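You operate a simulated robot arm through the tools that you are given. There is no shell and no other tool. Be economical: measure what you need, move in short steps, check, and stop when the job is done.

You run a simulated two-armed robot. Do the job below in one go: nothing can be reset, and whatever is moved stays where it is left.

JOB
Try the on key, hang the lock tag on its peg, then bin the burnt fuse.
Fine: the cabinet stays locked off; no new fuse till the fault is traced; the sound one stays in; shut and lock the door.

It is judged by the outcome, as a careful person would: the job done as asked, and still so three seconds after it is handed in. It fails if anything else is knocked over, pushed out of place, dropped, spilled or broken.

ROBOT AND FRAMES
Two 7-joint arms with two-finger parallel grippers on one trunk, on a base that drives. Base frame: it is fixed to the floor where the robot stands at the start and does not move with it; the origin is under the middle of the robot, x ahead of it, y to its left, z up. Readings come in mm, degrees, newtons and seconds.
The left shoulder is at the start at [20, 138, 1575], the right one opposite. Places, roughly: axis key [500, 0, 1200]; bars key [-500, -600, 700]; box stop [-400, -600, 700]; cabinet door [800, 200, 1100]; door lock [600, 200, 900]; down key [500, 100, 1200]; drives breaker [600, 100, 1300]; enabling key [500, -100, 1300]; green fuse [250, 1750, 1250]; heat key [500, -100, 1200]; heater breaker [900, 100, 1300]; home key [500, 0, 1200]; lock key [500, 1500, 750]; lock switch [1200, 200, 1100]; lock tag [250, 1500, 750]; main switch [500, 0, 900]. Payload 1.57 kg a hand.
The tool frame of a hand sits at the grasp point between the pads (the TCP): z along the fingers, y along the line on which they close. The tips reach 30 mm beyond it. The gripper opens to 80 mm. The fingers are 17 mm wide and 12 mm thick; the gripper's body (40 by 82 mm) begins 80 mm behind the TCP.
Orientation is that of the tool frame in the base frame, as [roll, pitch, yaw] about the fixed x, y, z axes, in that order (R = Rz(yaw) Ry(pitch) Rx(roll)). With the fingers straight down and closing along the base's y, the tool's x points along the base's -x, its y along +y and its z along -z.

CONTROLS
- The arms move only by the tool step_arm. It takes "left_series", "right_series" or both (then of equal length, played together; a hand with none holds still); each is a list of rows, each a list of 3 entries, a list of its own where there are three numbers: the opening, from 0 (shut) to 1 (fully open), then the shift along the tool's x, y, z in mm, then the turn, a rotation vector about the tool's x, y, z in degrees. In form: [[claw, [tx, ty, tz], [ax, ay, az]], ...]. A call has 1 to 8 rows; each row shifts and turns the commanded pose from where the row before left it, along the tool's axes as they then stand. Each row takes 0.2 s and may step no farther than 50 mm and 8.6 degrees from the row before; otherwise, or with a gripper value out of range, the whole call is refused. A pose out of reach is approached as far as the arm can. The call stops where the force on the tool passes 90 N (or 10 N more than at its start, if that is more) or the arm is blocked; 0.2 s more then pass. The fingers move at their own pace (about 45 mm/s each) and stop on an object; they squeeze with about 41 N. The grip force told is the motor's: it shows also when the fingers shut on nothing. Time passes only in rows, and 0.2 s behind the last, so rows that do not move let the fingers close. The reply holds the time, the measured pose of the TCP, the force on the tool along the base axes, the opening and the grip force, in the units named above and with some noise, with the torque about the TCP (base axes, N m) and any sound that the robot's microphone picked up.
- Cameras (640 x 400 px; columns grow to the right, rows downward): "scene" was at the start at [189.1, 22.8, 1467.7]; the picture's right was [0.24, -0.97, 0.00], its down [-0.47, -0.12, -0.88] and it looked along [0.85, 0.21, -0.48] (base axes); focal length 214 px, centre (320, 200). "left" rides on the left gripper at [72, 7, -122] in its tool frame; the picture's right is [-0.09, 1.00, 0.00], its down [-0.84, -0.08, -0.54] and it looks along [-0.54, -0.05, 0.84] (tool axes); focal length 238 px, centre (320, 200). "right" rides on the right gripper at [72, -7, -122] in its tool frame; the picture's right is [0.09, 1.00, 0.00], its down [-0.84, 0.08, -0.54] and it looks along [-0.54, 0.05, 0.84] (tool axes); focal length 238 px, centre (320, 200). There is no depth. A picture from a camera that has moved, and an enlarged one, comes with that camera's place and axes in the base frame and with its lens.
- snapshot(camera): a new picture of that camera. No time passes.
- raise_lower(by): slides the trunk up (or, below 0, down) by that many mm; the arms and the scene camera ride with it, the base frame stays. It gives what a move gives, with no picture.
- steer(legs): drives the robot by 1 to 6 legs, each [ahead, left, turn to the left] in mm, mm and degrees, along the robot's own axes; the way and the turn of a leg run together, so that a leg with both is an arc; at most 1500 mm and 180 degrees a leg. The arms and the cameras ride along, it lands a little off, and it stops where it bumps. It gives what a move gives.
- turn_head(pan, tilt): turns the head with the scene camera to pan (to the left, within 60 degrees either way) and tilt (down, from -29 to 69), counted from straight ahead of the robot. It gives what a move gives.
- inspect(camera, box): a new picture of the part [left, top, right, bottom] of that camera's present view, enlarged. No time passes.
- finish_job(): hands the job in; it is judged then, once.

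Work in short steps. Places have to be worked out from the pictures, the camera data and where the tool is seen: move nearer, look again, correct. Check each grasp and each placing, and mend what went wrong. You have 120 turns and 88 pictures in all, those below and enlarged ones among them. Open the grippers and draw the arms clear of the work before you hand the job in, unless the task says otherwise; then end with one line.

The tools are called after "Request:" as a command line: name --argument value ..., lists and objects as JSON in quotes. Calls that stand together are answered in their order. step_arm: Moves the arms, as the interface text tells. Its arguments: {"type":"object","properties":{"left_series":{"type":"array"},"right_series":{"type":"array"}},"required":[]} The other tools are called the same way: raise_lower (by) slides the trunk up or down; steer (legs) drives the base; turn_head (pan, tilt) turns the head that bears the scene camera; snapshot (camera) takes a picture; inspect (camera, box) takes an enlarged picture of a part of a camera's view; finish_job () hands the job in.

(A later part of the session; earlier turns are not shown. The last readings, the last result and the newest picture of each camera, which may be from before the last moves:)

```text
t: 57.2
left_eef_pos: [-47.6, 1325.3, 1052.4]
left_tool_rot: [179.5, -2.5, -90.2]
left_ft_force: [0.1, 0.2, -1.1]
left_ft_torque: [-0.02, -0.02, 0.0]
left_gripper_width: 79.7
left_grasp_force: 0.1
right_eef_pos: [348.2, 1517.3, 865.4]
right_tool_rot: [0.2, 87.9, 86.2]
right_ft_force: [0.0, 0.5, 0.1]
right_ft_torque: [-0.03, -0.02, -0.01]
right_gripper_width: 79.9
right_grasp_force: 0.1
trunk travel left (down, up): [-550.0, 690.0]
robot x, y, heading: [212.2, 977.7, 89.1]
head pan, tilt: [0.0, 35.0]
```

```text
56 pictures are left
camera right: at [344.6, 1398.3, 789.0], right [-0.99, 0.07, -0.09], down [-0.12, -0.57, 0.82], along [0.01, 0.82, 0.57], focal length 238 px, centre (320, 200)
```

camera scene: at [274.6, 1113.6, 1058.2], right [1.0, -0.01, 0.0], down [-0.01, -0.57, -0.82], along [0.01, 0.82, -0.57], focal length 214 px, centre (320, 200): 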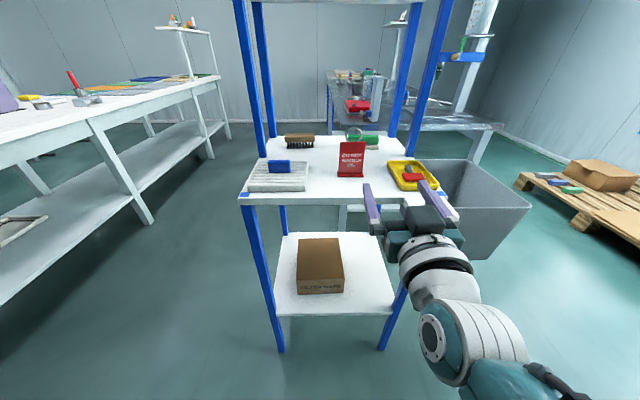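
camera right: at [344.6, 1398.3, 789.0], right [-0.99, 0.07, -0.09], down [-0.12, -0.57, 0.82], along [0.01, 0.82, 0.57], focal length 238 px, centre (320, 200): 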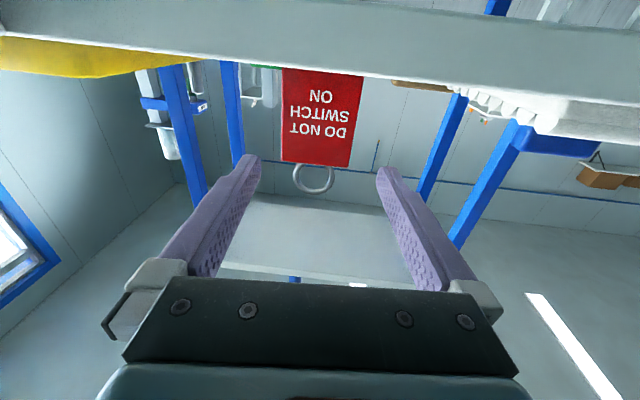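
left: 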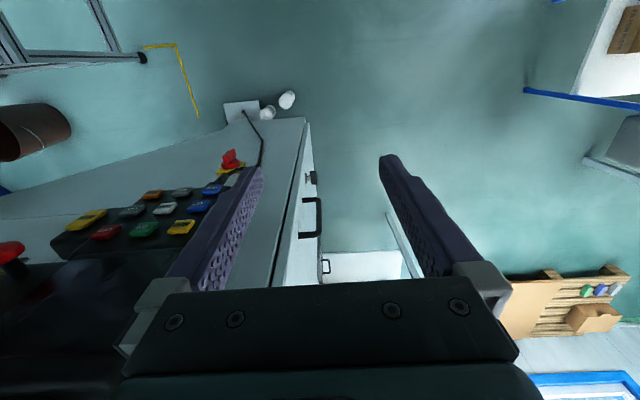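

Plate center ≈ x 353. Yaw is 3.8° to the right; I fix that, shift 4 mm right, and drive ahead 45 mm.

Request:
step_arm --right_series '[[1, [0, -4, 0], [-3.5, 0, 0]], [1, [0, 0, 0], [0, 0, 0]]]'

Request:
steer --legs '[[40, 0, 0]]'

Request:
snapshot --camera "right"

```text
t: 57.9
left_eef_pos: [-46.7, 1324.7, 1053.5]
left_tool_rot: [179.5, -2.6, -90.3]
left_ft_force: [-0.6, -0.3, 0.4]
left_ft_torque: [-0.03, 0.0, 0.01]
left_gripper_width: 80.1
left_grasp_force: 0.1
right_eef_pos: [351.0, 1516.9, 864.3]
right_tool_rot: [-2.8, 87.9, 86.6]
right_ft_force: [0.6, 0.4, 0.4]
right_ft_torque: [0.01, -0.02, -0.01]
right_gripper_width: 80.0
right_grasp_force: 0.0
trunk travel left (down, up): [-550.0, 690.0]
robot x, y, heading: [209.8, 976.4, 89.3]
head pan, tilt: [0.0, 35.0]
```

```text
t: 58.7
left_eef_pos: [-47.3, 1364.7, 1053.2]
left_tool_rot: [179.5, -2.6, -90.3]
left_ft_force: [0.3, -0.2, -0.3]
left_ft_torque: [-0.02, -0.03, -0.02]
left_gripper_width: 80.2
left_grasp_force: 0.2
right_eef_pos: [350.8, 1555.9, 865.1]
right_tool_rot: [-3.4, 87.9, 85.9]
right_ft_force: [0.2, -0.1, -0.9]
right_ft_torque: [0.0, -0.01, 0.01]
right_gripper_width: 79.8
right_grasp_force: 0.1
trunk travel left (down, up): [-550.0, 690.0]
robot x, y, heading: [207.5, 1019.5, 89.3]
head pan, tilt: [0.0, 35.0]
```

```text
55 pictures are left
camera right: at [355.8, 1437.5, 788.7], right [-1.0, 0.01, -0.09], down [-0.08, -0.57, 0.82], along [-0.04, 0.82, 0.57], focal length 238 px, centre (320, 200)
```

right: 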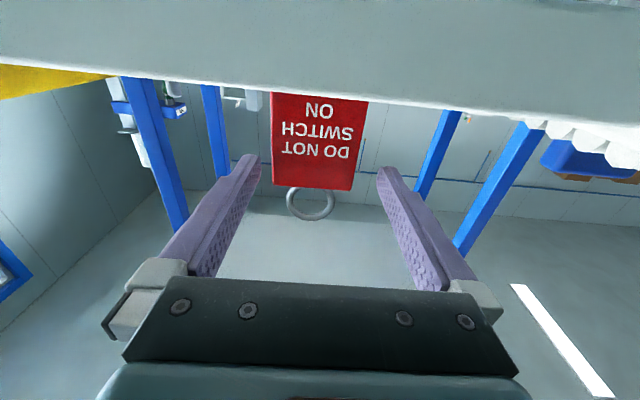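

Plate center x≈355 vs. TCP 351. Shift 4 mm right and advance 22 mm, looking at reach.

Request:
step_arm --right_series '[[1, [0, -4, 0], [0, 0, 0]], [1, [0, 0, 11], [0, 0, 0]], [1, [0, 0, 11], [0, 0, 0]], [1, [0, 0, 0], [0, 0, 0]]]'

Request:
snapshot --camera "right"

Request:
inspect --camera "scene" --box '[300, 120, 500, 260]'

```text
t: 59.7
left_eef_pos: [-48.0, 1363.4, 1052.3]
left_tool_rot: [179.4, -2.7, -90.3]
left_ft_force: [-0.2, -0.4, -0.3]
left_ft_torque: [0.02, -0.02, -0.01]
left_gripper_width: 80.2
left_grasp_force: 0.0
right_eef_pos: [356.0, 1576.5, 865.7]
right_tool_rot: [-3.4, 88.0, 86.3]
right_ft_force: [-0.7, -0.9, 0.6]
right_ft_torque: [0.04, 0.03, 0.03]
right_gripper_width: 80.1
right_grasp_force: 0.0
trunk travel left (down, up): [-550.0, 690.0]
robot x, y, heading: [215.8, 1016.2, 89.2]
head pan, tilt: [0.0, 35.0]
```

```text
54 pictures are left
camera right: at [360.0, 1458.0, 789.6], right [-1.0, 0.01, -0.09], down [-0.08, -0.57, 0.82], along [-0.04, 0.82, 0.57], focal length 238 px, centre (320, 200)
```

right: 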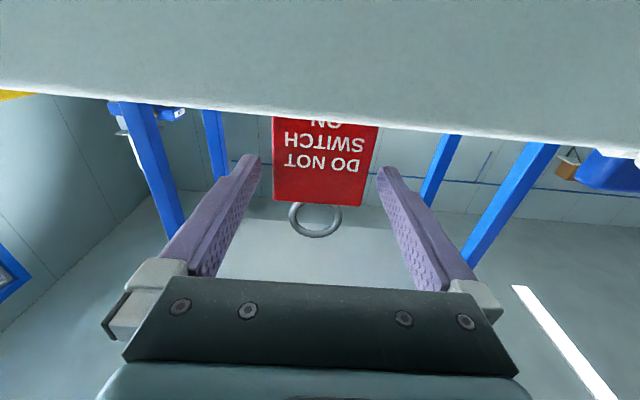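

```text
2.86 times, centred on (400, 190) of scene
camera zoom: at [215.5, 1205.2, 1058.2], right [1.0, -0.01, 0.0], down [-0.01, -0.57, -0.82], along [0.01, 0.82, -0.57], focal length 613 px, centre (91, 229)
```

zoom: 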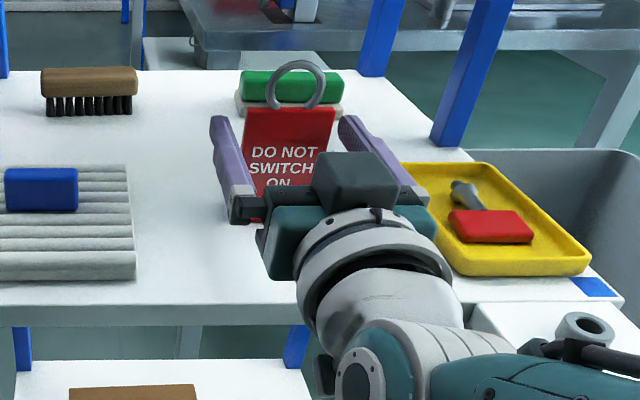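

Fingers flank the plate, tips ~12 mm past it. Close.

Request:
step_arm --right_series '[[0.6, [0, 0, 0], [0, 0, 0]], [0.6, [0, 0, 0], [0, 0, 0]], [0.6, [0, 0, 0], [0, 0, 0]], [0.5, [0, 0, 0], [0, 0, 0]], [0.5, [0, 0, 0], [0, 0, 0]]]'

```text
t: 60.9
left_eef_pos: [-47.1, 1363.4, 1052.0]
left_tool_rot: [179.5, -2.5, -90.2]
left_ft_force: [-0.2, -0.9, 0.1]
left_ft_torque: [0.02, 0.01, 0.01]
left_gripper_width: 79.7
left_grasp_force: 0.1
right_eef_pos: [355.9, 1576.6, 865.8]
right_tool_rot: [-3.7, 87.9, 85.8]
right_ft_force: [0.3, -1.0, 0.5]
right_ft_torque: [0.0, 0.01, 0.0]
right_gripper_width: 59.0
right_grasp_force: 40.9
trunk travel left (down, up): [-550.0, 690.0]
robot x, y, heading: [210.3, 1017.4, 89.3]
head pan, tilt: [0.0, 35.0]
```

Gripped at 59 mm. Lift via trunk 60 mm and check.

Request:
step_arm --right_series '[[0.2, [0, 0, 0], [0, 0, 0]]]'

Request:
raise_lower --by 60

Request:
inspect --camera "scene" --box '[300, 120, 500, 260]'

```text
t: 61.3
left_eef_pos: [-46.4, 1364.5, 1051.8]
left_tool_rot: [179.6, -2.6, -90.3]
left_ft_force: [0.0, -0.3, 0.3]
left_ft_torque: [0.01, 0.02, 0.03]
left_gripper_width: 79.8
left_grasp_force: 0.1
right_eef_pos: [354.9, 1577.6, 864.9]
right_tool_rot: [-3.7, 87.9, 85.7]
right_ft_force: [-0.2, 0.2, 0.4]
right_ft_torque: [0.0, 0.05, -0.01]
right_gripper_width: 58.8
right_grasp_force: 41.1
trunk travel left (down, up): [-550.0, 690.0]
robot x, y, heading: [210.1, 1017.6, 89.3]
head pan, tilt: [0.0, 35.0]
```

```text
t: 62.3
left_eef_pos: [-46.4, 1362.9, 1113.2]
left_tool_rot: [179.5, -2.5, -90.3]
left_ft_force: [0.1, 0.4, 0.3]
left_ft_torque: [-0.02, -0.03, -0.01]
left_gripper_width: 80.2
left_grasp_force: 0.1
right_eef_pos: [355.5, 1576.0, 926.1]
right_tool_rot: [-3.7, 88.0, 85.8]
right_ft_force: [0.2, 0.2, -1.0]
right_ft_torque: [0.0, -0.02, -0.01]
right_gripper_width: 58.6
right_grasp_force: 41.1
trunk travel left (down, up): [-610.0, 630.0]
robot x, y, heading: [214.1, 1016.2, 89.1]
head pan, tilt: [0.0, 35.0]
```

```text
2.86 times, centred on (400, 190) of scene
camera zoom: at [215.5, 1205.2, 1118.2], right [1.0, -0.01, 0.0], down [-0.01, -0.57, -0.82], along [0.01, 0.82, -0.57], focal length 613 px, centre (91, 229)
```

zoom: 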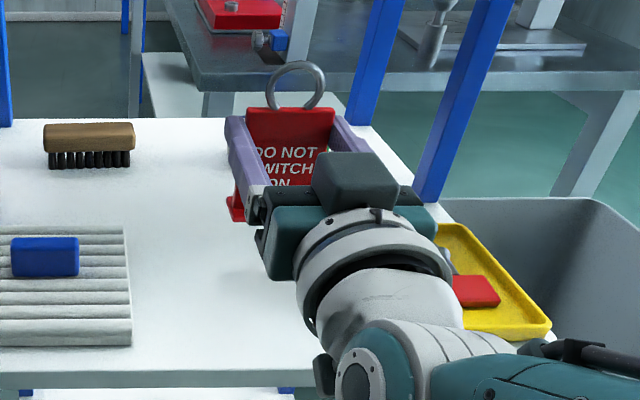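

The tag is held. I back out, then drive round to face the cabinet side in front of the peg, keeping clear of the table.

Request:
steer --legs '[[-250, 0, 0], [0, 0, -89], [300, 200, 0], [0, 0, -90], [0, 450, 0]]'

Request:
raise_lower --by 230

Request:
snapshot --camera "scene"

Request:
snapshot --camera "right"

```text
t: 75.9
left_eef_pos: [1211.1, 649.9, 1112.4]
left_tool_rot: [179.4, -2.6, 91.6]
left_ft_force: [0.2, 0.4, -0.2]
left_ft_torque: [0.03, -0.02, -0.01]
left_gripper_width: 80.0
left_grasp_force: 0.1
right_eef_pos: [815.6, 424.2, 926.7]
right_tool_rot: [-3.7, 87.9, -92.4]
right_ft_force: [-0.2, 0.3, -0.3]
right_ft_torque: [-0.02, 0.04, 0.01]
right_gripper_width: 58.8
right_grasp_force: 40.9
trunk travel left (down, up): [-610.0, 630.0]
robot x, y, heading: [939.2, 987.1, -89.0]
head pan, tilt: [0.0, 35.0]
```

```text
t: 78.3
left_eef_pos: [1211.2, 651.4, 1341.8]
left_tool_rot: [179.4, -2.6, 91.6]
left_ft_force: [0.6, -0.2, 0.7]
left_ft_torque: [0.0, 0.01, 0.01]
left_gripper_width: 80.1
left_grasp_force: 0.0
right_eef_pos: [816.0, 423.6, 1155.6]
right_tool_rot: [-3.8, 88.1, -92.5]
right_ft_force: [-0.6, -0.6, -0.9]
right_ft_torque: [0.03, -0.04, 0.0]
right_gripper_width: 58.7
right_grasp_force: 41.6
trunk travel left (down, up): [-840.0, 400.0]
robot x, y, heading: [942.8, 988.4, -88.7]
head pan, tilt: [0.0, 35.0]
```

```text
51 pictures are left
camera scene: at [945.5, 802.1, 1348.2], right [-1.0, -0.02, 0.0], down [-0.01, 0.57, -0.82], along [0.02, -0.82, -0.57], focal length 214 px, centre (320, 200)
```

scene: 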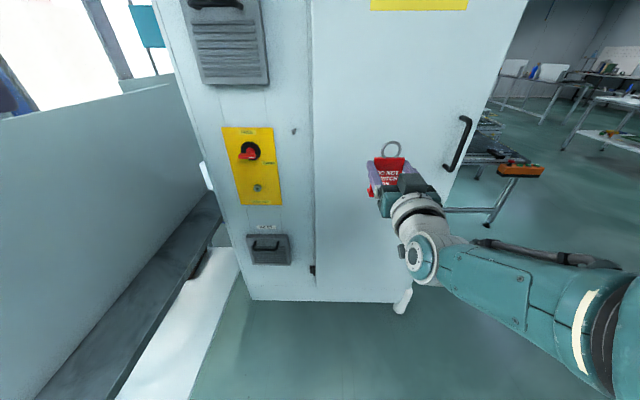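

```text
50 pictures are left
camera right: at [804.9, 544.2, 1079.5], right [1.0, 0.02, -0.09], down [0.07, 0.57, 0.82], along [0.07, -0.82, 0.57], focal length 238 px, centre (320, 200)
```

right: 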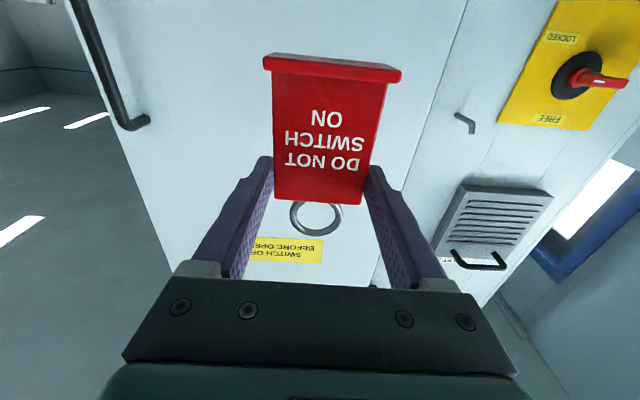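

Peg base is around (1035, 180±15, 1160), ~40 mm long with an upturned tip. I pull the left hand in a little, strafe left, and get the right hand in front of it.

Request:
step_arm --left_series '[[1, [0, -40, 0], [0, 0, 0]], [1, [0, -40, 0], [0, 0, 0]]]'

Request:
steer --legs '[[-60, 150, 0]]'

Request:
step_arm --right_series '[[0.2, [-30, 10, 0], [0, 0, 0]], [0.2, [-30, 15, 0], [0, 0, 0]], [0.2, [-30, 20, 10], [0, 0, 0]], [0.2, [-30, 20, 10], [0, 0, 0]]]'

```text
t: 78.9
left_eef_pos: [1130.2, 649.6, 1342.3]
left_tool_rot: [179.4, -2.5, 91.6]
left_ft_force: [-0.5, 0.1, 0.0]
left_ft_torque: [-0.01, -0.01, -0.02]
left_gripper_width: 80.0
left_grasp_force: 0.0
right_eef_pos: [816.4, 423.9, 1155.4]
right_tool_rot: [-3.8, 87.9, -92.6]
right_ft_force: [0.8, -0.2, -0.7]
right_ft_torque: [0.01, -0.05, 0.01]
right_gripper_width: 58.6
right_grasp_force: 41.3
trunk travel left (down, up): [-840.0, 400.0]
robot x, y, heading: [944.5, 988.6, -88.5]
head pan, tilt: [0.0, 35.0]
```

```text
t: 80.4
left_eef_pos: [1279.3, 715.0, 1340.4]
left_tool_rot: [179.4, -2.7, 91.8]
left_ft_force: [0.0, 0.8, 1.0]
left_ft_torque: [0.02, -0.02, 0.0]
left_gripper_width: 80.0
left_grasp_force: 0.0
right_eef_pos: [963.6, 489.8, 1157.5]
right_tool_rot: [-4.1, 87.9, -92.8]
right_ft_force: [0.1, -1.0, -0.5]
right_ft_torque: [0.0, 0.0, -0.03]
right_gripper_width: 58.6
right_grasp_force: 41.4
trunk travel left (down, up): [-840.0, 400.0]
robot x, y, heading: [1084.6, 1050.8, -88.9]
head pan, tilt: [0.0, 35.0]
```

```text
t: 81.4
left_eef_pos: [1279.3, 715.1, 1341.1]
left_tool_rot: [179.5, -2.6, 91.6]
left_ft_force: [-0.6, 0.6, 0.1]
left_ft_torque: [-0.03, 0.03, -0.01]
left_gripper_width: 79.9
left_grasp_force: 0.3
right_eef_pos: [996.8, 472.2, 1265.3]
right_tool_rot: [-48.3, 85.8, -138.5]
right_ft_force: [-0.1, 0.0, 0.3]
right_ft_torque: [0.0, 0.0, -0.01]
right_gripper_width: 58.7
right_grasp_force: 41.2
right hand out of reach, approached as far as the arm can: row 4
trunk travel left (down, up): [-840.0, 400.0]
robot x, y, heading: [1083.4, 1053.7, -88.6]
head pan, tilt: [0.0, 35.0]
```

Now lower the trunk 130 mm and look at ring versus peg.

Request:
raise_lower --by -130

Request:
snapshot --camera "right"

Request:
snapshot --camera "scene"

```text
t: 82.9
left_eef_pos: [1279.4, 714.6, 1210.6]
left_tool_rot: [179.5, -2.7, 91.7]
left_ft_force: [-0.4, -0.3, -0.2]
left_ft_torque: [-0.01, 0.01, -0.01]
left_gripper_width: 80.0
left_grasp_force: 0.0
right_eef_pos: [997.6, 473.3, 1136.1]
right_tool_rot: [-46.2, 86.2, -136.4]
right_ft_force: [-0.5, 1.1, 0.4]
right_ft_torque: [0.01, -0.03, 0.02]
right_gripper_width: 58.5
right_grasp_force: 41.0
trunk travel left (down, up): [-710.0, 530.0]
robot x, y, heading: [1086.9, 1054.7, -88.7]
head pan, tilt: [0.0, 35.0]
```

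```text
49 pictures are left
camera right: at [987.6, 592.1, 1058.6], right [0.99, -0.01, -0.14], down [0.12, 0.58, 0.81], along [0.07, -0.81, 0.58], focal length 238 px, centre (320, 200)
```

right: 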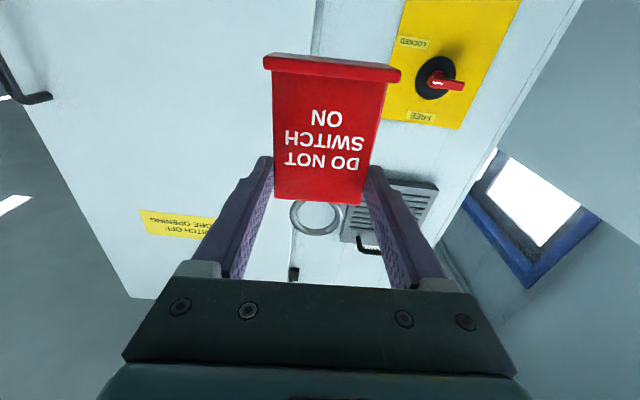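

```text
48 pictures are left
camera scene: at [1093.1, 866.4, 1218.2], right [-1.0, -0.02, 0.0], down [-0.01, 0.57, -0.82], along [0.02, -0.82, -0.57], focal length 214 px, centre (320, 200)
```

scene: 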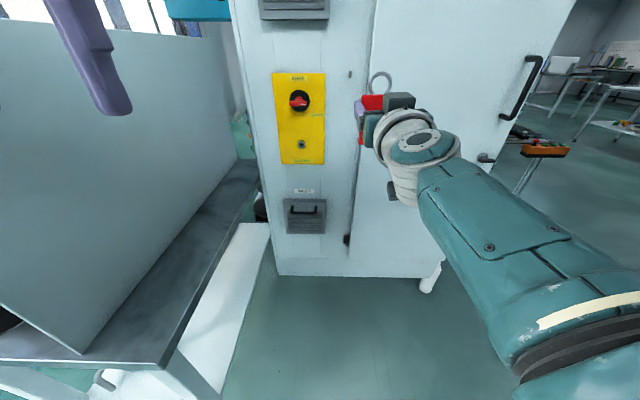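

Zoom in on the ring and peg from the scene camera.

Request:
inspect --camera "scene" --box '[320, 50, 430, 130]'

```text
5.00 times, centred on (375, 90) of scene
camera zoom: at [1093.1, 866.4, 1218.2], right [-1.0, -0.02, 0.0], down [-0.01, 0.57, -0.82], along [0.02, -0.82, -0.57], focal length 1072 px, centre (45, 750)
```

zoom: 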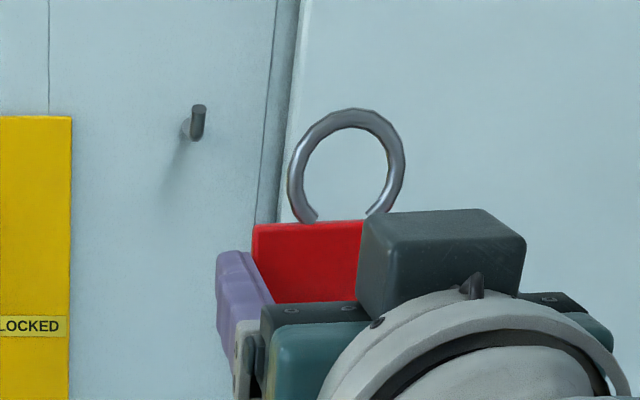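

Measured: ring center = TCP + (3, −16, +38); peg x≈1029, elbow z≈1160, tip top z≈1175. I level the roll, shift right hand +30 mm in x, down 6, and then drive 130 mm closer.

Request:
step_arm --right_series '[[0.2, [0, 10, -10], [0, 0, 1.5]], [0.2, [3, 10, -10], [0, 0, 1.5]], [0.2, [3, 10, 0], [0, 0, 0]], [0.2, [0, 0, 0], [0, 0, 0]]]'

Request:
steer --legs '[[130, 0, 0]]'

Request:
inspect --camera "scene" --box '[300, 20, 440, 130]'

```text
t: 84.1
left_eef_pos: [1277.8, 714.3, 1210.8]
left_tool_rot: [179.4, -2.5, 91.7]
left_ft_force: [0.1, 0.0, -0.8]
left_ft_torque: [-0.03, -0.01, 0.01]
left_gripper_width: 80.0
left_grasp_force: 0.1
right_eef_pos: [1019.6, 489.1, 1131.6]
right_tool_rot: [-12.6, 86.8, -103.3]
right_ft_force: [0.0, 0.4, -0.1]
right_ft_torque: [-0.01, -0.05, -0.03]
right_gripper_width: 58.5
right_grasp_force: 41.2
trunk travel left (down, up): [-710.0, 530.0]
robot x, y, heading: [1086.0, 1054.4, -88.9]
head pan, tilt: [0.0, 35.0]
stopped in row 4 (right hand): the arm was blocked; the commanded pose is now the measured one
```

```text
t: 85.4
left_eef_pos: [1282.0, 587.9, 1210.5]
left_tool_rot: [179.5, -2.6, 91.7]
left_ft_force: [-0.3, -0.3, 0.2]
left_ft_torque: [0.01, 0.0, -0.02]
left_gripper_width: 80.1
left_grasp_force: 0.0
right_eef_pos: [1023.4, 362.9, 1131.6]
right_tool_rot: [-12.4, 86.8, -103.2]
right_ft_force: [-0.4, 0.3, -1.0]
right_ft_torque: [0.05, -0.03, -0.01]
right_gripper_width: 58.8
right_grasp_force: 41.3
trunk travel left (down, up): [-710.0, 530.0]
robot x, y, heading: [1093.5, 925.7, -88.5]
head pan, tilt: [0.0, 35.0]
```

```text
3.64 times, centred on (370, 75) of scene
camera zoom: at [1096.2, 739.7, 1218.2], right [-1.0, -0.02, 0.0], down [-0.01, 0.57, -0.82], along [0.02, -0.82, -0.57], focal length 780 px, centre (138, 654)
```

zoom: 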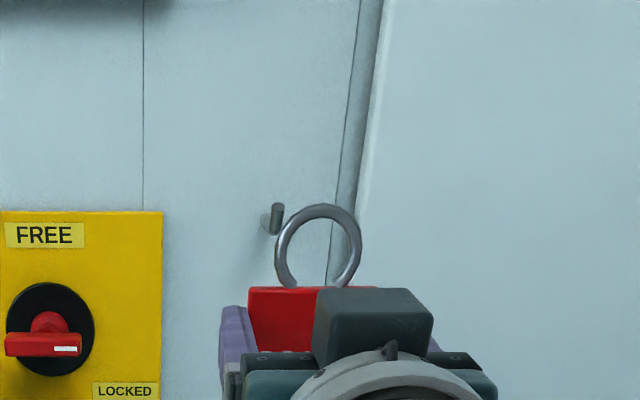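

Ring center now (1024, 347, 1169); peg x≈1030, z range 1160–1177. I drive 60 mm closer with a small left shift, and re-measure.

Request:
steer --legs '[[55, 4, 0]]'

Request:
inspect --camera "scene" --box '[310, 10, 410, 90]'

Request:
snapshot --camera "left"

```text
t: 86.4
left_eef_pos: [1287.7, 532.9, 1210.6]
left_tool_rot: [179.4, -2.7, 91.9]
left_ft_force: [-0.5, 0.4, -1.2]
left_ft_torque: [0.06, 0.02, -0.02]
left_gripper_width: 80.3
left_grasp_force: 0.1
right_eef_pos: [1027.6, 306.8, 1130.5]
right_tool_rot: [-15.4, 86.6, -106.0]
right_ft_force: [0.2, 0.6, -0.1]
right_ft_torque: [0.02, 0.03, 0.02]
right_gripper_width: 58.7
right_grasp_force: 40.8
trunk travel left (down, up): [-710.0, 530.0]
robot x, y, heading: [1094.4, 869.5, -88.7]
head pan, tilt: [0.0, 35.0]
```

```text
5.00 times, centred on (360, 50) of scene
camera zoom: at [1101.8, 683.9, 1218.2], right [-1.0, -0.03, 0.0], down [-0.01, 0.57, -0.82], along [0.02, -0.82, -0.57], focal length 1072 px, centre (120, 950)
```

zoom: 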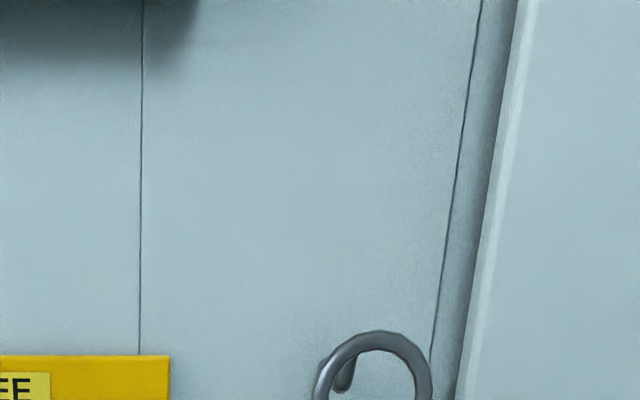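

```text
44 pictures are left
camera left: at [1292.1, 599.4, 1335.0], right [1.0, -0.06, 0.01], down [-0.05, -0.86, 0.5], along [-0.03, -0.5, -0.86], focal length 238 px, centre (320, 200)
```

left: 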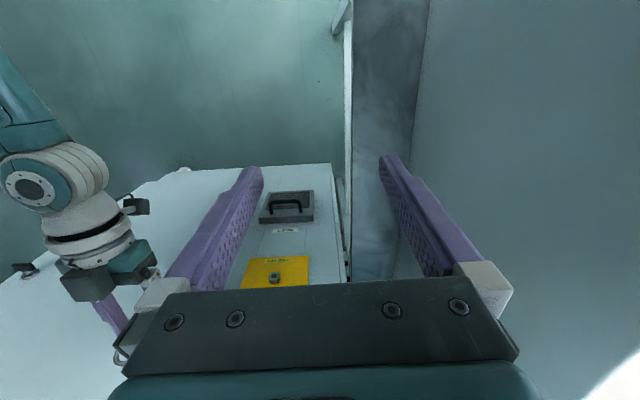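

Wall works out at y≈200, so the peg tip is at y≈240, x≈1029; ring now at (1027, 291, 1168) – aligned. Drive 50 mm ahead so the ring passes the tip partly, look again.

Request:
steer --legs '[[50, 1, 0]]'

Request:
turn_head --pan 0 --tilt 20

Request:
inspect --camera "scene" --box '[320, 70, 440, 160]'

```text
t: 87.3
left_eef_pos: [1290.4, 484.2, 1211.2]
left_tool_rot: [179.4, -2.5, 91.9]
left_ft_force: [-0.2, 0.3, -0.5]
left_ft_torque: [-0.03, -0.01, 0.01]
left_gripper_width: 80.0
left_grasp_force: 0.1
right_eef_pos: [1029.4, 257.6, 1130.4]
right_tool_rot: [-16.4, 86.7, -107.1]
right_ft_force: [0.2, -0.8, -0.1]
right_ft_torque: [-0.01, 0.0, -0.01]
right_gripper_width: 58.6
right_grasp_force: 41.0
trunk travel left (down, up): [-710.0, 530.0]
robot x, y, heading: [1096.0, 820.6, -88.4]
head pan, tilt: [0.0, 35.0]
```

```text
t: 88.0
left_eef_pos: [1289.4, 482.7, 1209.9]
left_tool_rot: [179.4, -2.6, 91.9]
left_ft_force: [0.0, -0.1, 0.5]
left_ft_torque: [-0.02, -0.02, -0.02]
left_gripper_width: 80.1
left_grasp_force: 0.1
right_eef_pos: [1028.3, 256.4, 1131.5]
right_tool_rot: [-17.5, 86.7, -108.3]
right_ft_force: [0.1, -0.2, 0.5]
right_ft_torque: [0.01, 0.0, 0.02]
right_gripper_width: 58.7
right_grasp_force: 40.9
trunk travel left (down, up): [-710.0, 530.0]
robot x, y, heading: [1099.7, 820.8, -88.4]
head pan, tilt: [0.0, 20.0]
```

```text
4.44 times, centred on (380, 115) of scene
camera zoom: at [1104.2, 629.4, 1242.0], right [-1.0, -0.03, 0.0], down [-0.01, 0.34, -0.94], along [0.02, -0.94, -0.34], focal length 953 px, centre (53, 578)
```

zoom: 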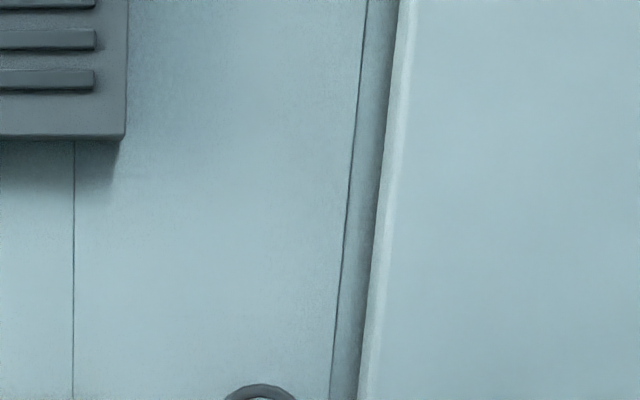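

Request:
inspect --camera "scene" --box '[330, 140, 410, 200]'

```text
6.67 times, centred on (370, 170) of scene
camera zoom: at [1104.2, 629.4, 1242.0], right [-1.0, -0.03, 0.0], down [-0.01, 0.34, -0.94], along [0.02, -0.94, -0.34], focal length 1430 px, centre (-13, 400)
```

zoom: 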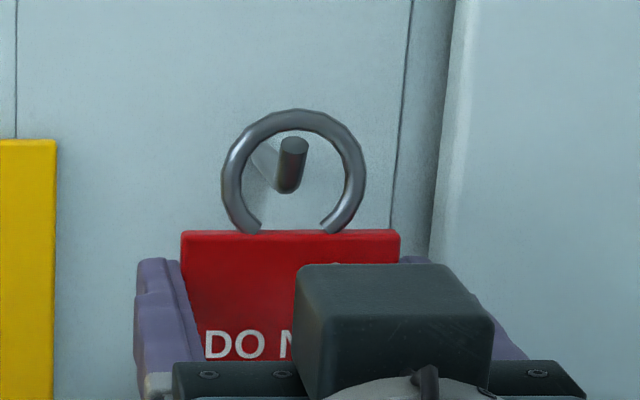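

The peg sits within the ring; top margin is small, so raise 4 mm and drive a further 20 mm.

Request:
raise_lower --by 4

Request:
steer --legs '[[20, 0, 0]]'

Request:
inspect --camera "scene" --box '[330, 140, 410, 200]'

```text
t: 88.6
left_eef_pos: [1289.2, 482.7, 1214.0]
left_tool_rot: [179.4, -2.6, 91.9]
left_ft_force: [-0.6, -0.7, -0.3]
left_ft_torque: [-0.04, -0.01, 0.0]
left_gripper_width: 79.8
left_grasp_force: 0.1
right_eef_pos: [1028.4, 256.8, 1134.8]
right_tool_rot: [-17.0, 86.7, -107.8]
right_ft_force: [0.4, 0.7, -0.6]
right_ft_torque: [0.01, -0.03, 0.0]
right_gripper_width: 58.9
right_grasp_force: 40.8
trunk travel left (down, up): [-714.0, 526.0]
robot x, y, heading: [1097.3, 823.3, -88.5]
head pan, tilt: [0.0, 20.0]
```

```text
t: 89.4
left_eef_pos: [1292.2, 462.3, 1214.6]
left_tool_rot: [179.4, -2.6, 92.0]
left_ft_force: [0.0, -0.3, -0.2]
left_ft_torque: [0.02, 0.0, -0.02]
left_gripper_width: 79.8
left_grasp_force: 0.0
right_eef_pos: [1030.2, 237.5, 1134.8]
right_tool_rot: [-16.8, 86.6, -107.6]
right_ft_force: [-0.1, 0.0, 0.2]
right_ft_torque: [0.01, 0.06, 0.03]
right_gripper_width: 59.0
right_grasp_force: 41.2
trunk travel left (down, up): [-714.0, 526.0]
robot x, y, heading: [1103.6, 801.3, -88.8]
head pan, tilt: [0.0, 20.0]
```

```text
6.67 times, centred on (370, 170) of scene
camera zoom: at [1104.7, 609.3, 1246.1], right [-1.0, -0.03, 0.0], down [-0.01, 0.34, -0.94], along [0.02, -0.94, -0.34], focal length 1430 px, centre (-13, 400)
```

zoom: 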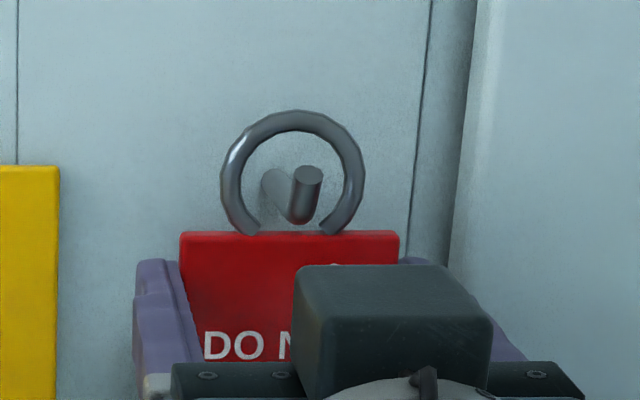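

The peg tip is through the ring. Lower 14 mm and check.

Request:
raise_lower --by -14

Request:
inspect --camera "scene" --box '[330, 140, 410, 200]'

```text
t: 90.0
left_eef_pos: [1290.9, 462.6, 1200.1]
left_tool_rot: [179.4, -2.6, 91.8]
left_ft_force: [-0.5, 0.3, 0.1]
left_ft_torque: [0.01, -0.02, 0.01]
left_gripper_width: 80.0
left_grasp_force: 0.1
right_eef_pos: [1028.1, 237.8, 1119.9]
right_tool_rot: [-17.9, 86.7, -108.7]
right_ft_force: [-0.7, 0.1, -0.3]
right_ft_torque: [0.04, 0.0, 0.03]
right_gripper_width: 58.6
right_grasp_force: 41.0
trunk travel left (down, up): [-700.0, 540.0]
robot x, y, heading: [1099.5, 803.3, -88.3]
head pan, tilt: [0.0, 20.0]
```

```text
6.67 times, centred on (370, 170) of scene
camera zoom: at [1104.7, 609.3, 1232.0], right [-1.0, -0.03, 0.0], down [-0.01, 0.34, -0.94], along [0.02, -0.94, -0.34], focal length 1430 px, centre (-13, 400)
```

zoom: 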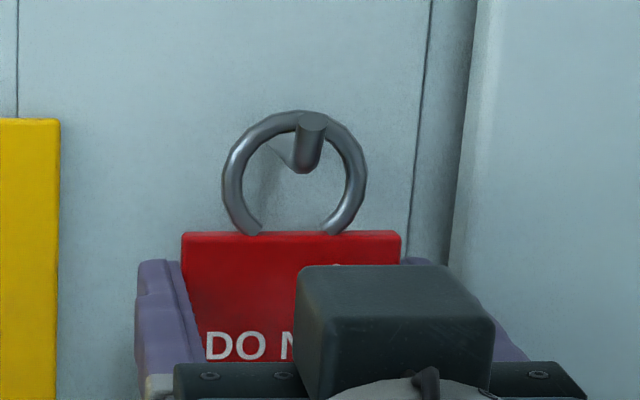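

The tip now overlaps in front of the ring. Lower further in small steps, watching force.

Request:
raise_lower --by -4

Request:
raise_lower --by -2

Request:
inspect --camera "scene" --box '[330, 140, 410, 200]'

```text
t: 90.5
left_eef_pos: [1290.6, 462.2, 1196.8]
left_tool_rot: [179.4, -2.6, 91.9]
left_ft_force: [0.9, 0.3, -0.6]
left_ft_torque: [0.02, -0.02, -0.02]
left_gripper_width: 80.1
left_grasp_force: 0.1
right_eef_pos: [1028.6, 236.3, 1119.6]
right_tool_rot: [-16.3, 86.4, -107.2]
right_ft_force: [-0.9, 2.4, 7.9]
right_ft_torque: [-0.27, 0.02, -0.04]
right_gripper_width: 58.7
right_grasp_force: 40.8
trunk travel left (down, up): [-696.0, 544.0]
robot x, y, heading: [1098.5, 801.3, -88.6]
head pan, tilt: [0.0, 20.0]
```

```text
t: 91.0
left_eef_pos: [1290.8, 463.0, 1196.0]
left_tool_rot: [179.5, -2.6, 91.9]
left_ft_force: [-0.3, -0.3, -0.4]
left_ft_torque: [0.0, -0.01, -0.01]
left_gripper_width: 80.1
left_grasp_force: 0.0
right_eef_pos: [1029.6, 234.4, 1118.5]
right_tool_rot: [-15.5, 86.3, -106.2]
right_ft_force: [0.0, 6.7, 19.6]
right_ft_torque: [-0.65, 0.06, -0.02]
right_gripper_width: 58.5
right_grasp_force: 41.1
trunk travel left (down, up): [-694.0, 546.0]
robot x, y, heading: [1097.8, 800.9, -88.7]
head pan, tilt: [0.0, 20.0]
```

```text
6.67 times, centred on (370, 170) of scene
camera zoom: at [1104.5, 608.5, 1226.5], right [-1.0, -0.03, 0.0], down [-0.01, 0.34, -0.94], along [0.02, -0.94, -0.34], focal length 1430 px, centre (-13, 400)
```

zoom: 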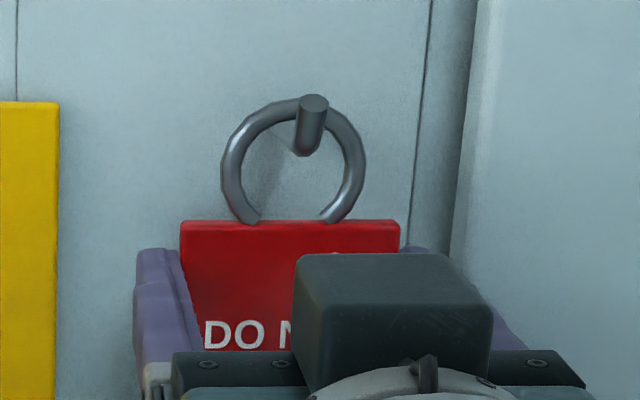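

Ring bears on the peg (load rises). Ease up 3 mm and open the gripper.

Request:
raise_lower --by 2.5

Request:
step_arm --right_series '[[0.8, [0, 0, 0], [0, 0, 0]], [0.9, [0, 0, 0], [0, 0, 0]], [1, [0, 0, 0], [0, 0, 0]], [1, [0, 0, 0], [0, 0, 0]]]'

Request:
inspect --camera "scene" --box '[330, 140, 430, 220]'

```text
t: 91.6
left_eef_pos: [1290.1, 461.8, 1198.1]
left_tool_rot: [179.4, -2.6, 91.9]
left_ft_force: [-0.3, -0.1, 0.5]
left_ft_torque: [0.01, 0.01, 0.01]
left_gripper_width: 79.9
left_grasp_force: 0.1
right_eef_pos: [1030.2, 235.8, 1118.4]
right_tool_rot: [-16.0, 86.7, -106.8]
right_ft_force: [-0.6, 1.6, 15.5]
right_ft_torque: [-0.35, 0.06, 0.0]
right_gripper_width: 58.9
right_grasp_force: 40.9
trunk travel left (down, up): [-697.0, 544.0]
robot x, y, heading: [1096.8, 803.6, -88.7]
head pan, tilt: [0.0, 20.0]
```

```text
t: 92.6
left_eef_pos: [1290.7, 462.4, 1196.7]
left_tool_rot: [179.4, -2.6, 91.9]
left_ft_force: [-0.7, -0.7, -0.1]
left_ft_torque: [-0.01, -0.02, -0.01]
left_gripper_width: 80.0
left_grasp_force: 0.1
right_eef_pos: [1029.6, 237.3, 1116.3]
right_tool_rot: [-17.7, 86.7, -108.5]
right_ft_force: [0.3, 0.0, -0.1]
right_ft_torque: [0.01, 0.0, -0.03]
right_gripper_width: 80.0
right_grasp_force: 0.2
trunk travel left (down, up): [-697.0, 544.0]
robot x, y, heading: [1100.3, 799.7, -88.6]
head pan, tilt: [0.0, 20.0]
```

```text
5.00 times, centred on (380, 180) of scene
camera zoom: at [1104.7, 609.3, 1228.6], right [-1.0, -0.03, 0.0], down [-0.01, 0.34, -0.94], along [0.02, -0.94, -0.34], focal length 1072 px, centre (20, 300)
```

zoom: 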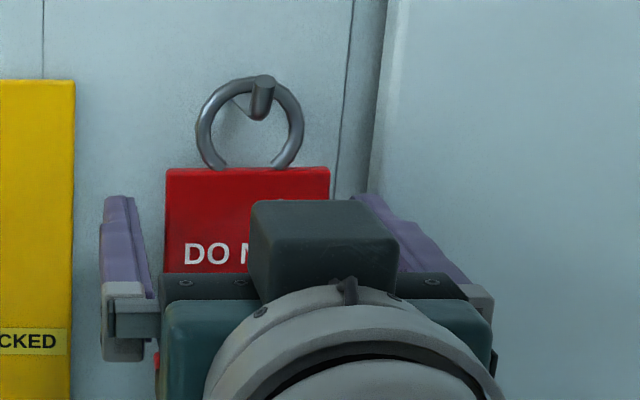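

The tag hangs on the peg. Back straight away 150 mm and view the cabinet and tag.

Request:
steer --legs '[[-150, 0, 0]]'

Request:
turn_head --pan -15 --tilt 25

Request:
snapshot --camera "scene"

```text
t: 93.9
left_eef_pos: [1286.8, 606.4, 1197.7]
left_tool_rot: [179.5, -2.6, 91.8]
left_ft_force: [0.5, 0.1, -1.0]
left_ft_torque: [0.0, -0.01, 0.0]
left_gripper_width: 79.9
left_grasp_force: 0.0
right_eef_pos: [1025.8, 379.7, 1116.7]
right_tool_rot: [-17.0, 86.6, -107.9]
right_ft_force: [-0.3, -0.4, -0.4]
right_ft_torque: [0.0, 0.0, 0.0]
right_gripper_width: 80.2
right_grasp_force: 0.1
trunk travel left (down, up): [-697.0, 544.0]
robot x, y, heading: [1096.2, 944.6, -88.5]
head pan, tilt: [0.0, 20.0]
```

```text
t: 94.7
left_eef_pos: [1287.2, 606.1, 1197.7]
left_tool_rot: [179.4, -2.6, 91.8]
left_ft_force: [-0.6, 0.4, 0.8]
left_ft_torque: [0.0, 0.0, -0.02]
left_gripper_width: 80.0
left_grasp_force: 0.1
right_eef_pos: [1025.2, 379.7, 1117.1]
right_tool_rot: [-17.9, 86.8, -108.6]
right_ft_force: [-0.7, 0.7, -0.1]
right_ft_torque: [0.0, -0.01, -0.01]
right_gripper_width: 79.9
right_grasp_force: 0.0
trunk travel left (down, up): [-697.0, 544.0]
robot x, y, heading: [1095.6, 945.0, -88.6]
head pan, tilt: [-15.0, 25.0]
```

```text
37 pictures are left
camera scene: at [1077.1, 756.0, 1220.5], right [-0.97, 0.23, 0.0], down [0.1, 0.41, -0.91], along [-0.21, -0.88, -0.42], focal length 214 px, centre (320, 200)
```

scene: 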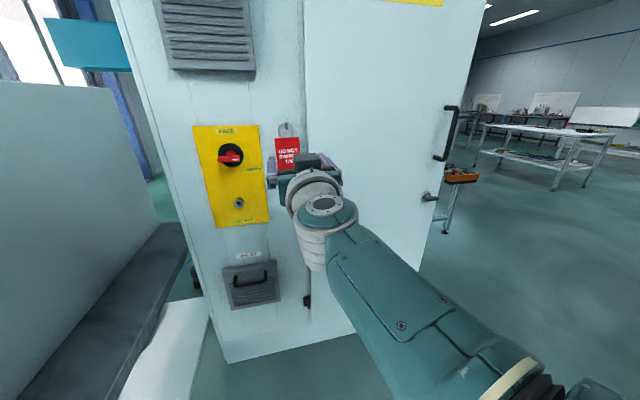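

The tag hangs well. Now the door lock at about (580, 230, 945) and handle at (588, 245, 1070–1215). I strafe right, lower, and put the right hand in a comfortable pose in front of the lock.

Request:
steer --legs '[[0, -325, 0]]'

Request:
raise_lower --by -80

Request:
step_arm --right_series '[[1, [20, -30, -30], [0, 0, 0]], [1, [20, -30, -30], [0, 0, 0]], [1, [20, -30, -20], [0, 0, 0]], [1, [20, -20, 0], [0, 0, 1.5]], [0.8, [0, 0, 0], [0, 0, 1.5]]]'

Request:
turn_head --pan -10 --tilt 35

Request:
snapshot --camera "scene"

Request:
snapshot --camera "right"

```text
t: 96.8
left_eef_pos: [962.6, 597.9, 1197.8]
left_tool_rot: [179.4, -2.6, 91.9]
left_ft_force: [-0.3, -0.5, 1.2]
left_ft_torque: [0.0, -0.03, 0.02]
left_gripper_width: 80.0
left_grasp_force: 0.1
right_eef_pos: [701.2, 371.5, 1117.0]
right_tool_rot: [-17.1, 86.6, -107.7]
right_ft_force: [0.4, 1.0, 0.4]
right_ft_torque: [0.03, 0.03, 0.03]
right_gripper_width: 80.0
right_grasp_force: 0.1
trunk travel left (down, up): [-697.0, 544.0]
robot x, y, heading: [770.7, 937.2, -88.6]
head pan, tilt: [-15.0, 25.0]
```

```text
t: 98.0
left_eef_pos: [961.6, 597.1, 1116.3]
left_tool_rot: [179.4, -2.6, 92.0]
left_ft_force: [-0.5, -0.4, -0.7]
left_ft_torque: [-0.01, -0.02, 0.01]
left_gripper_width: 79.9
left_grasp_force: 0.0
right_eef_pos: [702.0, 371.9, 1037.1]
right_tool_rot: [-17.6, 86.7, -108.2]
right_ft_force: [-0.4, -0.1, 0.8]
right_ft_torque: [0.02, 0.04, 0.02]
right_gripper_width: 80.1
right_grasp_force: 0.0
trunk travel left (down, up): [-617.0, 624.0]
robot x, y, heading: [768.2, 937.6, -88.1]
head pan, tilt: [-15.0, 25.0]
```

```text
t: 99.2
left_eef_pos: [963.3, 598.1, 1117.7]
left_tool_rot: [179.4, -2.6, 91.9]
left_ft_force: [-0.1, 0.1, 0.1]
left_ft_torque: [0.01, 0.01, -0.03]
left_gripper_width: 79.9
left_grasp_force: 0.1
right_eef_pos: [590.4, 448.5, 954.9]
right_tool_rot: [32.2, 86.2, -58.2]
right_ft_force: [0.2, 0.4, -0.1]
right_ft_torque: [0.0, -0.01, -0.05]
right_gripper_width: 63.8
right_grasp_force: 0.1
trunk travel left (down, up): [-617.0, 624.0]
robot x, y, heading: [772.0, 935.3, -88.3]
head pan, tilt: [-15.0, 25.0]
```

```text
t: 99.9
left_eef_pos: [962.3, 598.3, 1117.4]
left_tool_rot: [179.4, -2.6, 92.0]
left_ft_force: [0.2, 0.9, -0.3]
left_ft_torque: [0.0, 0.0, 0.0]
left_gripper_width: 79.9
left_grasp_force: 0.1
right_eef_pos: [591.2, 448.4, 955.8]
right_tool_rot: [32.3, 86.3, -58.0]
right_ft_force: [-0.8, -0.5, 0.0]
right_ft_torque: [-0.01, -0.02, 0.04]
right_gripper_width: 64.0
right_grasp_force: 0.1
trunk travel left (down, up): [-617.0, 624.0]
robot x, y, heading: [766.7, 935.2, -88.7]
head pan, tilt: [-10.0, 35.0]
```

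```text
36 pictures are left
camera scene: at [760.4, 749.9, 1124.8], right [-0.99, 0.15, 0.0], down [0.08, 0.57, -0.82], along [-0.12, -0.81, -0.57], focal length 214 px, centre (320, 200)
```

scene: 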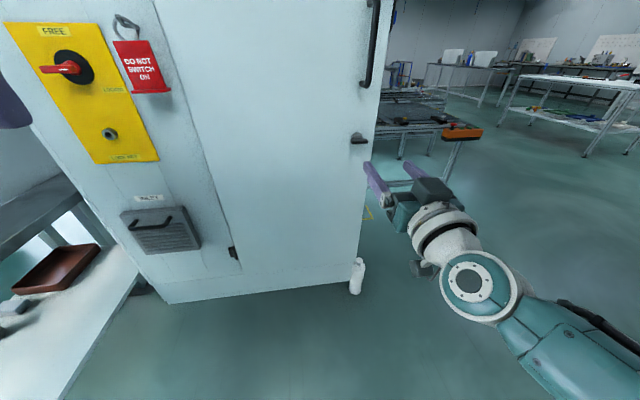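

```text
35 pictures are left
camera right: at [586.9, 566.4, 876.7], right [1.0, -0.01, -0.06], down [0.05, 0.59, 0.81], along [0.02, -0.81, 0.59], focal length 238 px, centre (320, 200)
```

right: 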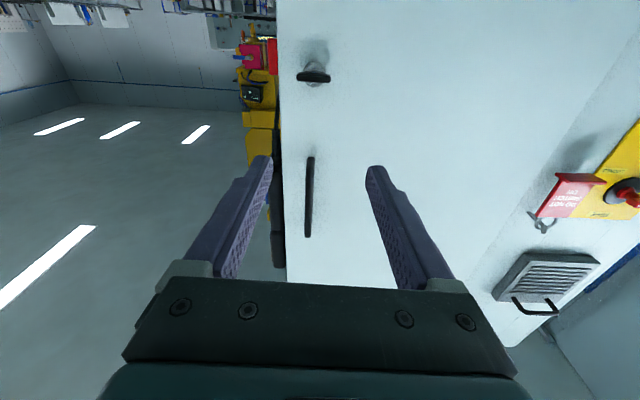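

Lever at about (577, 220, 934), handle at (588,…). Align the hand with it, then drive 165 mm closer.

Request:
step_arm --right_series '[[0.8, [11, -7, 0], [0, 0, -1]], [0.8, [10, -6, 0], [0, 0, -1]]]'

Request:
steer --legs '[[160, 0, 0]]'

Request:
snapshot --camera "right"

Request:
inspect --camera "scene" --box '[330, 60, 470, 170]'

```text
t: 100.5
left_eef_pos: [961.8, 597.9, 1117.4]
left_tool_rot: [179.4, -2.6, 91.9]
left_ft_force: [1.0, -0.4, 0.5]
left_ft_torque: [0.01, -0.01, -0.02]
left_gripper_width: 79.7
left_grasp_force: 0.1
right_eef_pos: [578.6, 447.0, 934.7]
right_tool_rot: [0.3, 86.9, -90.2]
right_ft_force: [0.5, -0.5, 0.3]
right_ft_torque: [0.02, 0.0, 0.01]
right_gripper_width: 63.9
right_grasp_force: 0.1
trunk travel left (down, up): [-617.0, 624.0]
robot x, y, heading: [766.3, 940.4, -88.3]
head pan, tilt: [-10.0, 35.0]
```

```text
t: 101.9
left_eef_pos: [965.7, 438.9, 1117.4]
left_tool_rot: [179.5, -2.6, 91.8]
left_ft_force: [-0.4, 0.6, -0.9]
left_ft_torque: [0.01, -0.03, -0.01]
left_gripper_width: 80.0
left_grasp_force: 0.2
right_eef_pos: [581.9, 288.5, 934.3]
right_tool_rot: [0.4, 86.9, -90.3]
right_ft_force: [0.0, 0.1, -0.1]
right_ft_torque: [0.01, -0.01, 0.01]
right_gripper_width: 64.2
right_grasp_force: 0.1
trunk travel left (down, up): [-617.0, 624.0]
robot x, y, heading: [776.1, 774.5, -88.5]
head pan, tilt: [-10.0, 35.0]
```

```text
34 pictures are left
camera right: at [575.7, 407.3, 855.7], right [1.0, -0.02, -0.09], down [0.08, 0.59, 0.81], along [0.04, -0.81, 0.58], focal length 238 px, centre (320, 200)
```

right: 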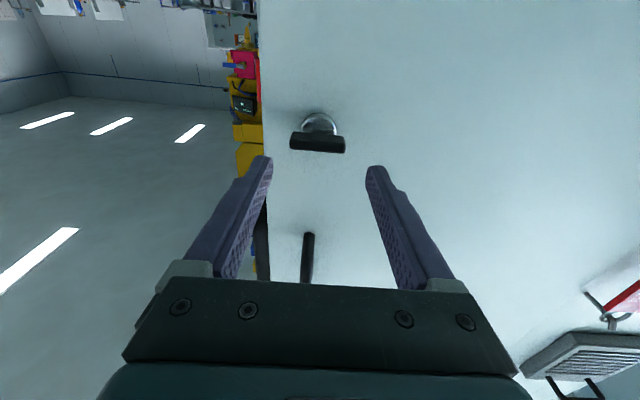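

```text
3.64 times, centred on (400, 115) of scene
camera zoom: at [764.3, 590.8, 1124.7], right [-0.99, 0.15, 0.0], down [0.09, 0.57, -0.82], along [-0.12, -0.81, -0.57], focal length 780 px, centre (29, 509)
```

zoom: 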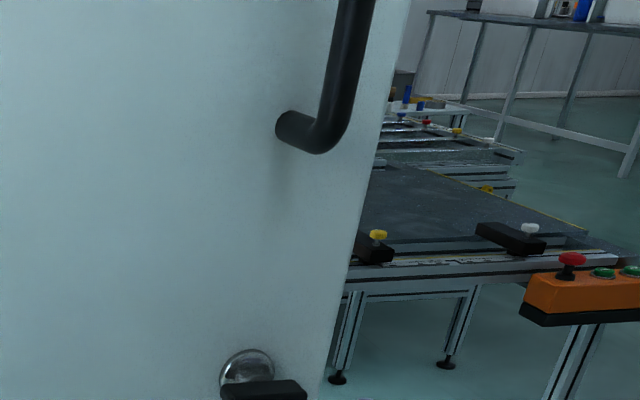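

Lever now at (578, 223, 931), 45 mm wide. Align and advance 46 mm, then close on its ends.

Request:
step_arm --right_series '[[0.8, [3, -3.5, 15], [0, 0, 0]], [0.8, [0, 0, 15], [0, 0, 0]], [0.8, [0, 0, 14], [0, 0, 0]], [0.4, [0, 0, 0], [0, 0, 0]], [0.4, [0, 0, 0], [0, 0, 0]], [0.4, [0, 0, 0], [0, 0, 0]]]'

Request:
snapshot --camera "right"

```text
t: 103.3
left_eef_pos: [966.6, 438.9, 1117.3]
left_tool_rot: [179.4, -2.6, 91.8]
left_ft_force: [0.2, 0.8, 0.2]
left_ft_torque: [-0.03, 0.01, 0.0]
left_gripper_width: 79.4
left_grasp_force: 0.0
right_eef_pos: [579.1, 245.2, 932.6]
right_tool_rot: [0.6, 86.9, -89.9]
right_ft_force: [1.4, -0.2, 0.3]
right_ft_torque: [-0.02, -0.04, 0.71]
right_gripper_width: 44.1
right_grasp_force: 28.3
trunk travel left (down, up): [-617.0, 624.0]
robot x, y, heading: [773.5, 777.6, -88.2]
head pan, tilt: [-10.0, 35.0]
```

```text
32 pictures are left
camera right: at [572.7, 363.0, 854.6], right [1.0, -0.02, -0.09], down [0.08, 0.59, 0.81], along [0.04, -0.81, 0.58], focal length 238 px, centre (320, 200)
```

right: 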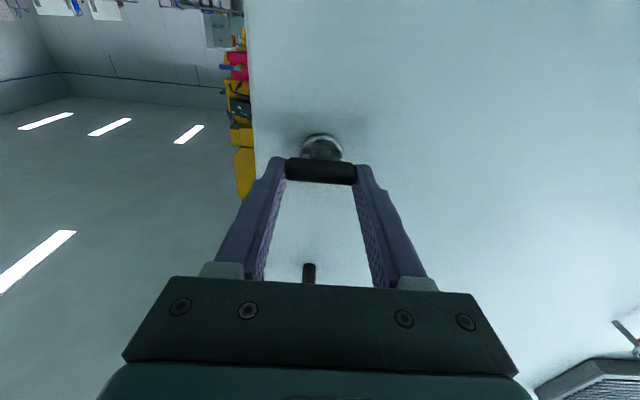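

Lever gripped at its ends. Test a small turn clockwise and read the torque.

Request:
step_arm --right_series '[[0.4, [0, 0, 0], [0, 0, 4]], [0.4, [0, 0, 0], [0, 0, 4]], [0.4, [0, 0, 0], [0, 0, 4]]]'

```text
t: 104.1
left_eef_pos: [965.8, 438.5, 1117.9]
left_tool_rot: [179.4, -2.6, 91.9]
left_ft_force: [-0.7, 0.3, 0.0]
left_ft_torque: [0.01, -0.01, 0.01]
left_gripper_width: 80.1
left_grasp_force: 0.0
right_eef_pos: [577.4, 244.8, 932.9]
right_tool_rot: [75.2, 77.5, -15.1]
right_ft_force: [2.2, -0.9, 0.3]
right_ft_torque: [-0.07, 0.7, -0.11]
right_gripper_width: 44.6
right_grasp_force: 45.2
trunk travel left (down, up): [-617.0, 624.0]
robot x, y, heading: [774.2, 778.3, -88.5]
head pan, tilt: [-10.0, 35.0]
```

The hand rolled 12° with just 0.7 N·m. Continue and look.

Request:
step_arm --right_series '[[0.4, [0, 0, 0], [0, 0, 8]], [0.4, [0, 0, 0], [0, 0, 8]], [0.4, [0, 0, 0], [0, 0, 8]]]'

Request:
snapshot --camera "right"

```text
t: 104.9
left_eef_pos: [966.2, 438.4, 1117.0]
left_tool_rot: [179.5, -2.7, 91.9]
left_ft_force: [0.0, 0.2, -1.4]
left_ft_torque: [-0.01, 0.03, -0.03]
left_gripper_width: 80.2
left_grasp_force: 0.0
right_eef_pos: [576.1, 245.4, 932.5]
right_tool_rot: [84.8, 53.8, -4.9]
right_ft_force: [-6.0, -0.1, -1.9]
right_ft_torque: [0.05, -0.03, -0.18]
right_gripper_width: 36.9
right_grasp_force: 3.1
trunk travel left (down, up): [-617.0, 624.0]
robot x, y, heading: [772.6, 777.1, -88.4]
head pan, tilt: [-10.0, 35.0]
```

```text
31 pictures are left
camera right: at [613.8, 363.9, 864.1], right [0.86, 0.02, 0.51], down [-0.42, 0.58, 0.69], along [-0.29, -0.81, 0.51], focal length 238 px, centre (320, 200)
```

right: 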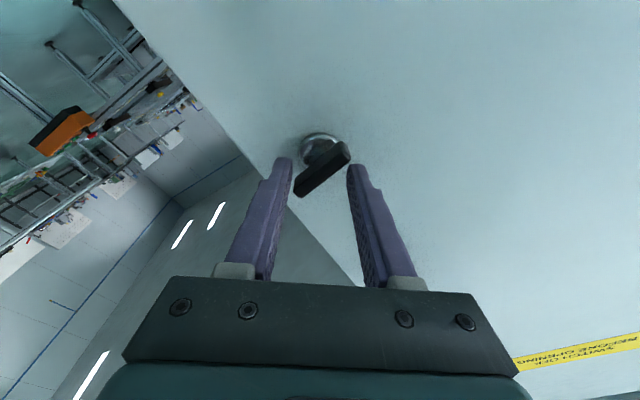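

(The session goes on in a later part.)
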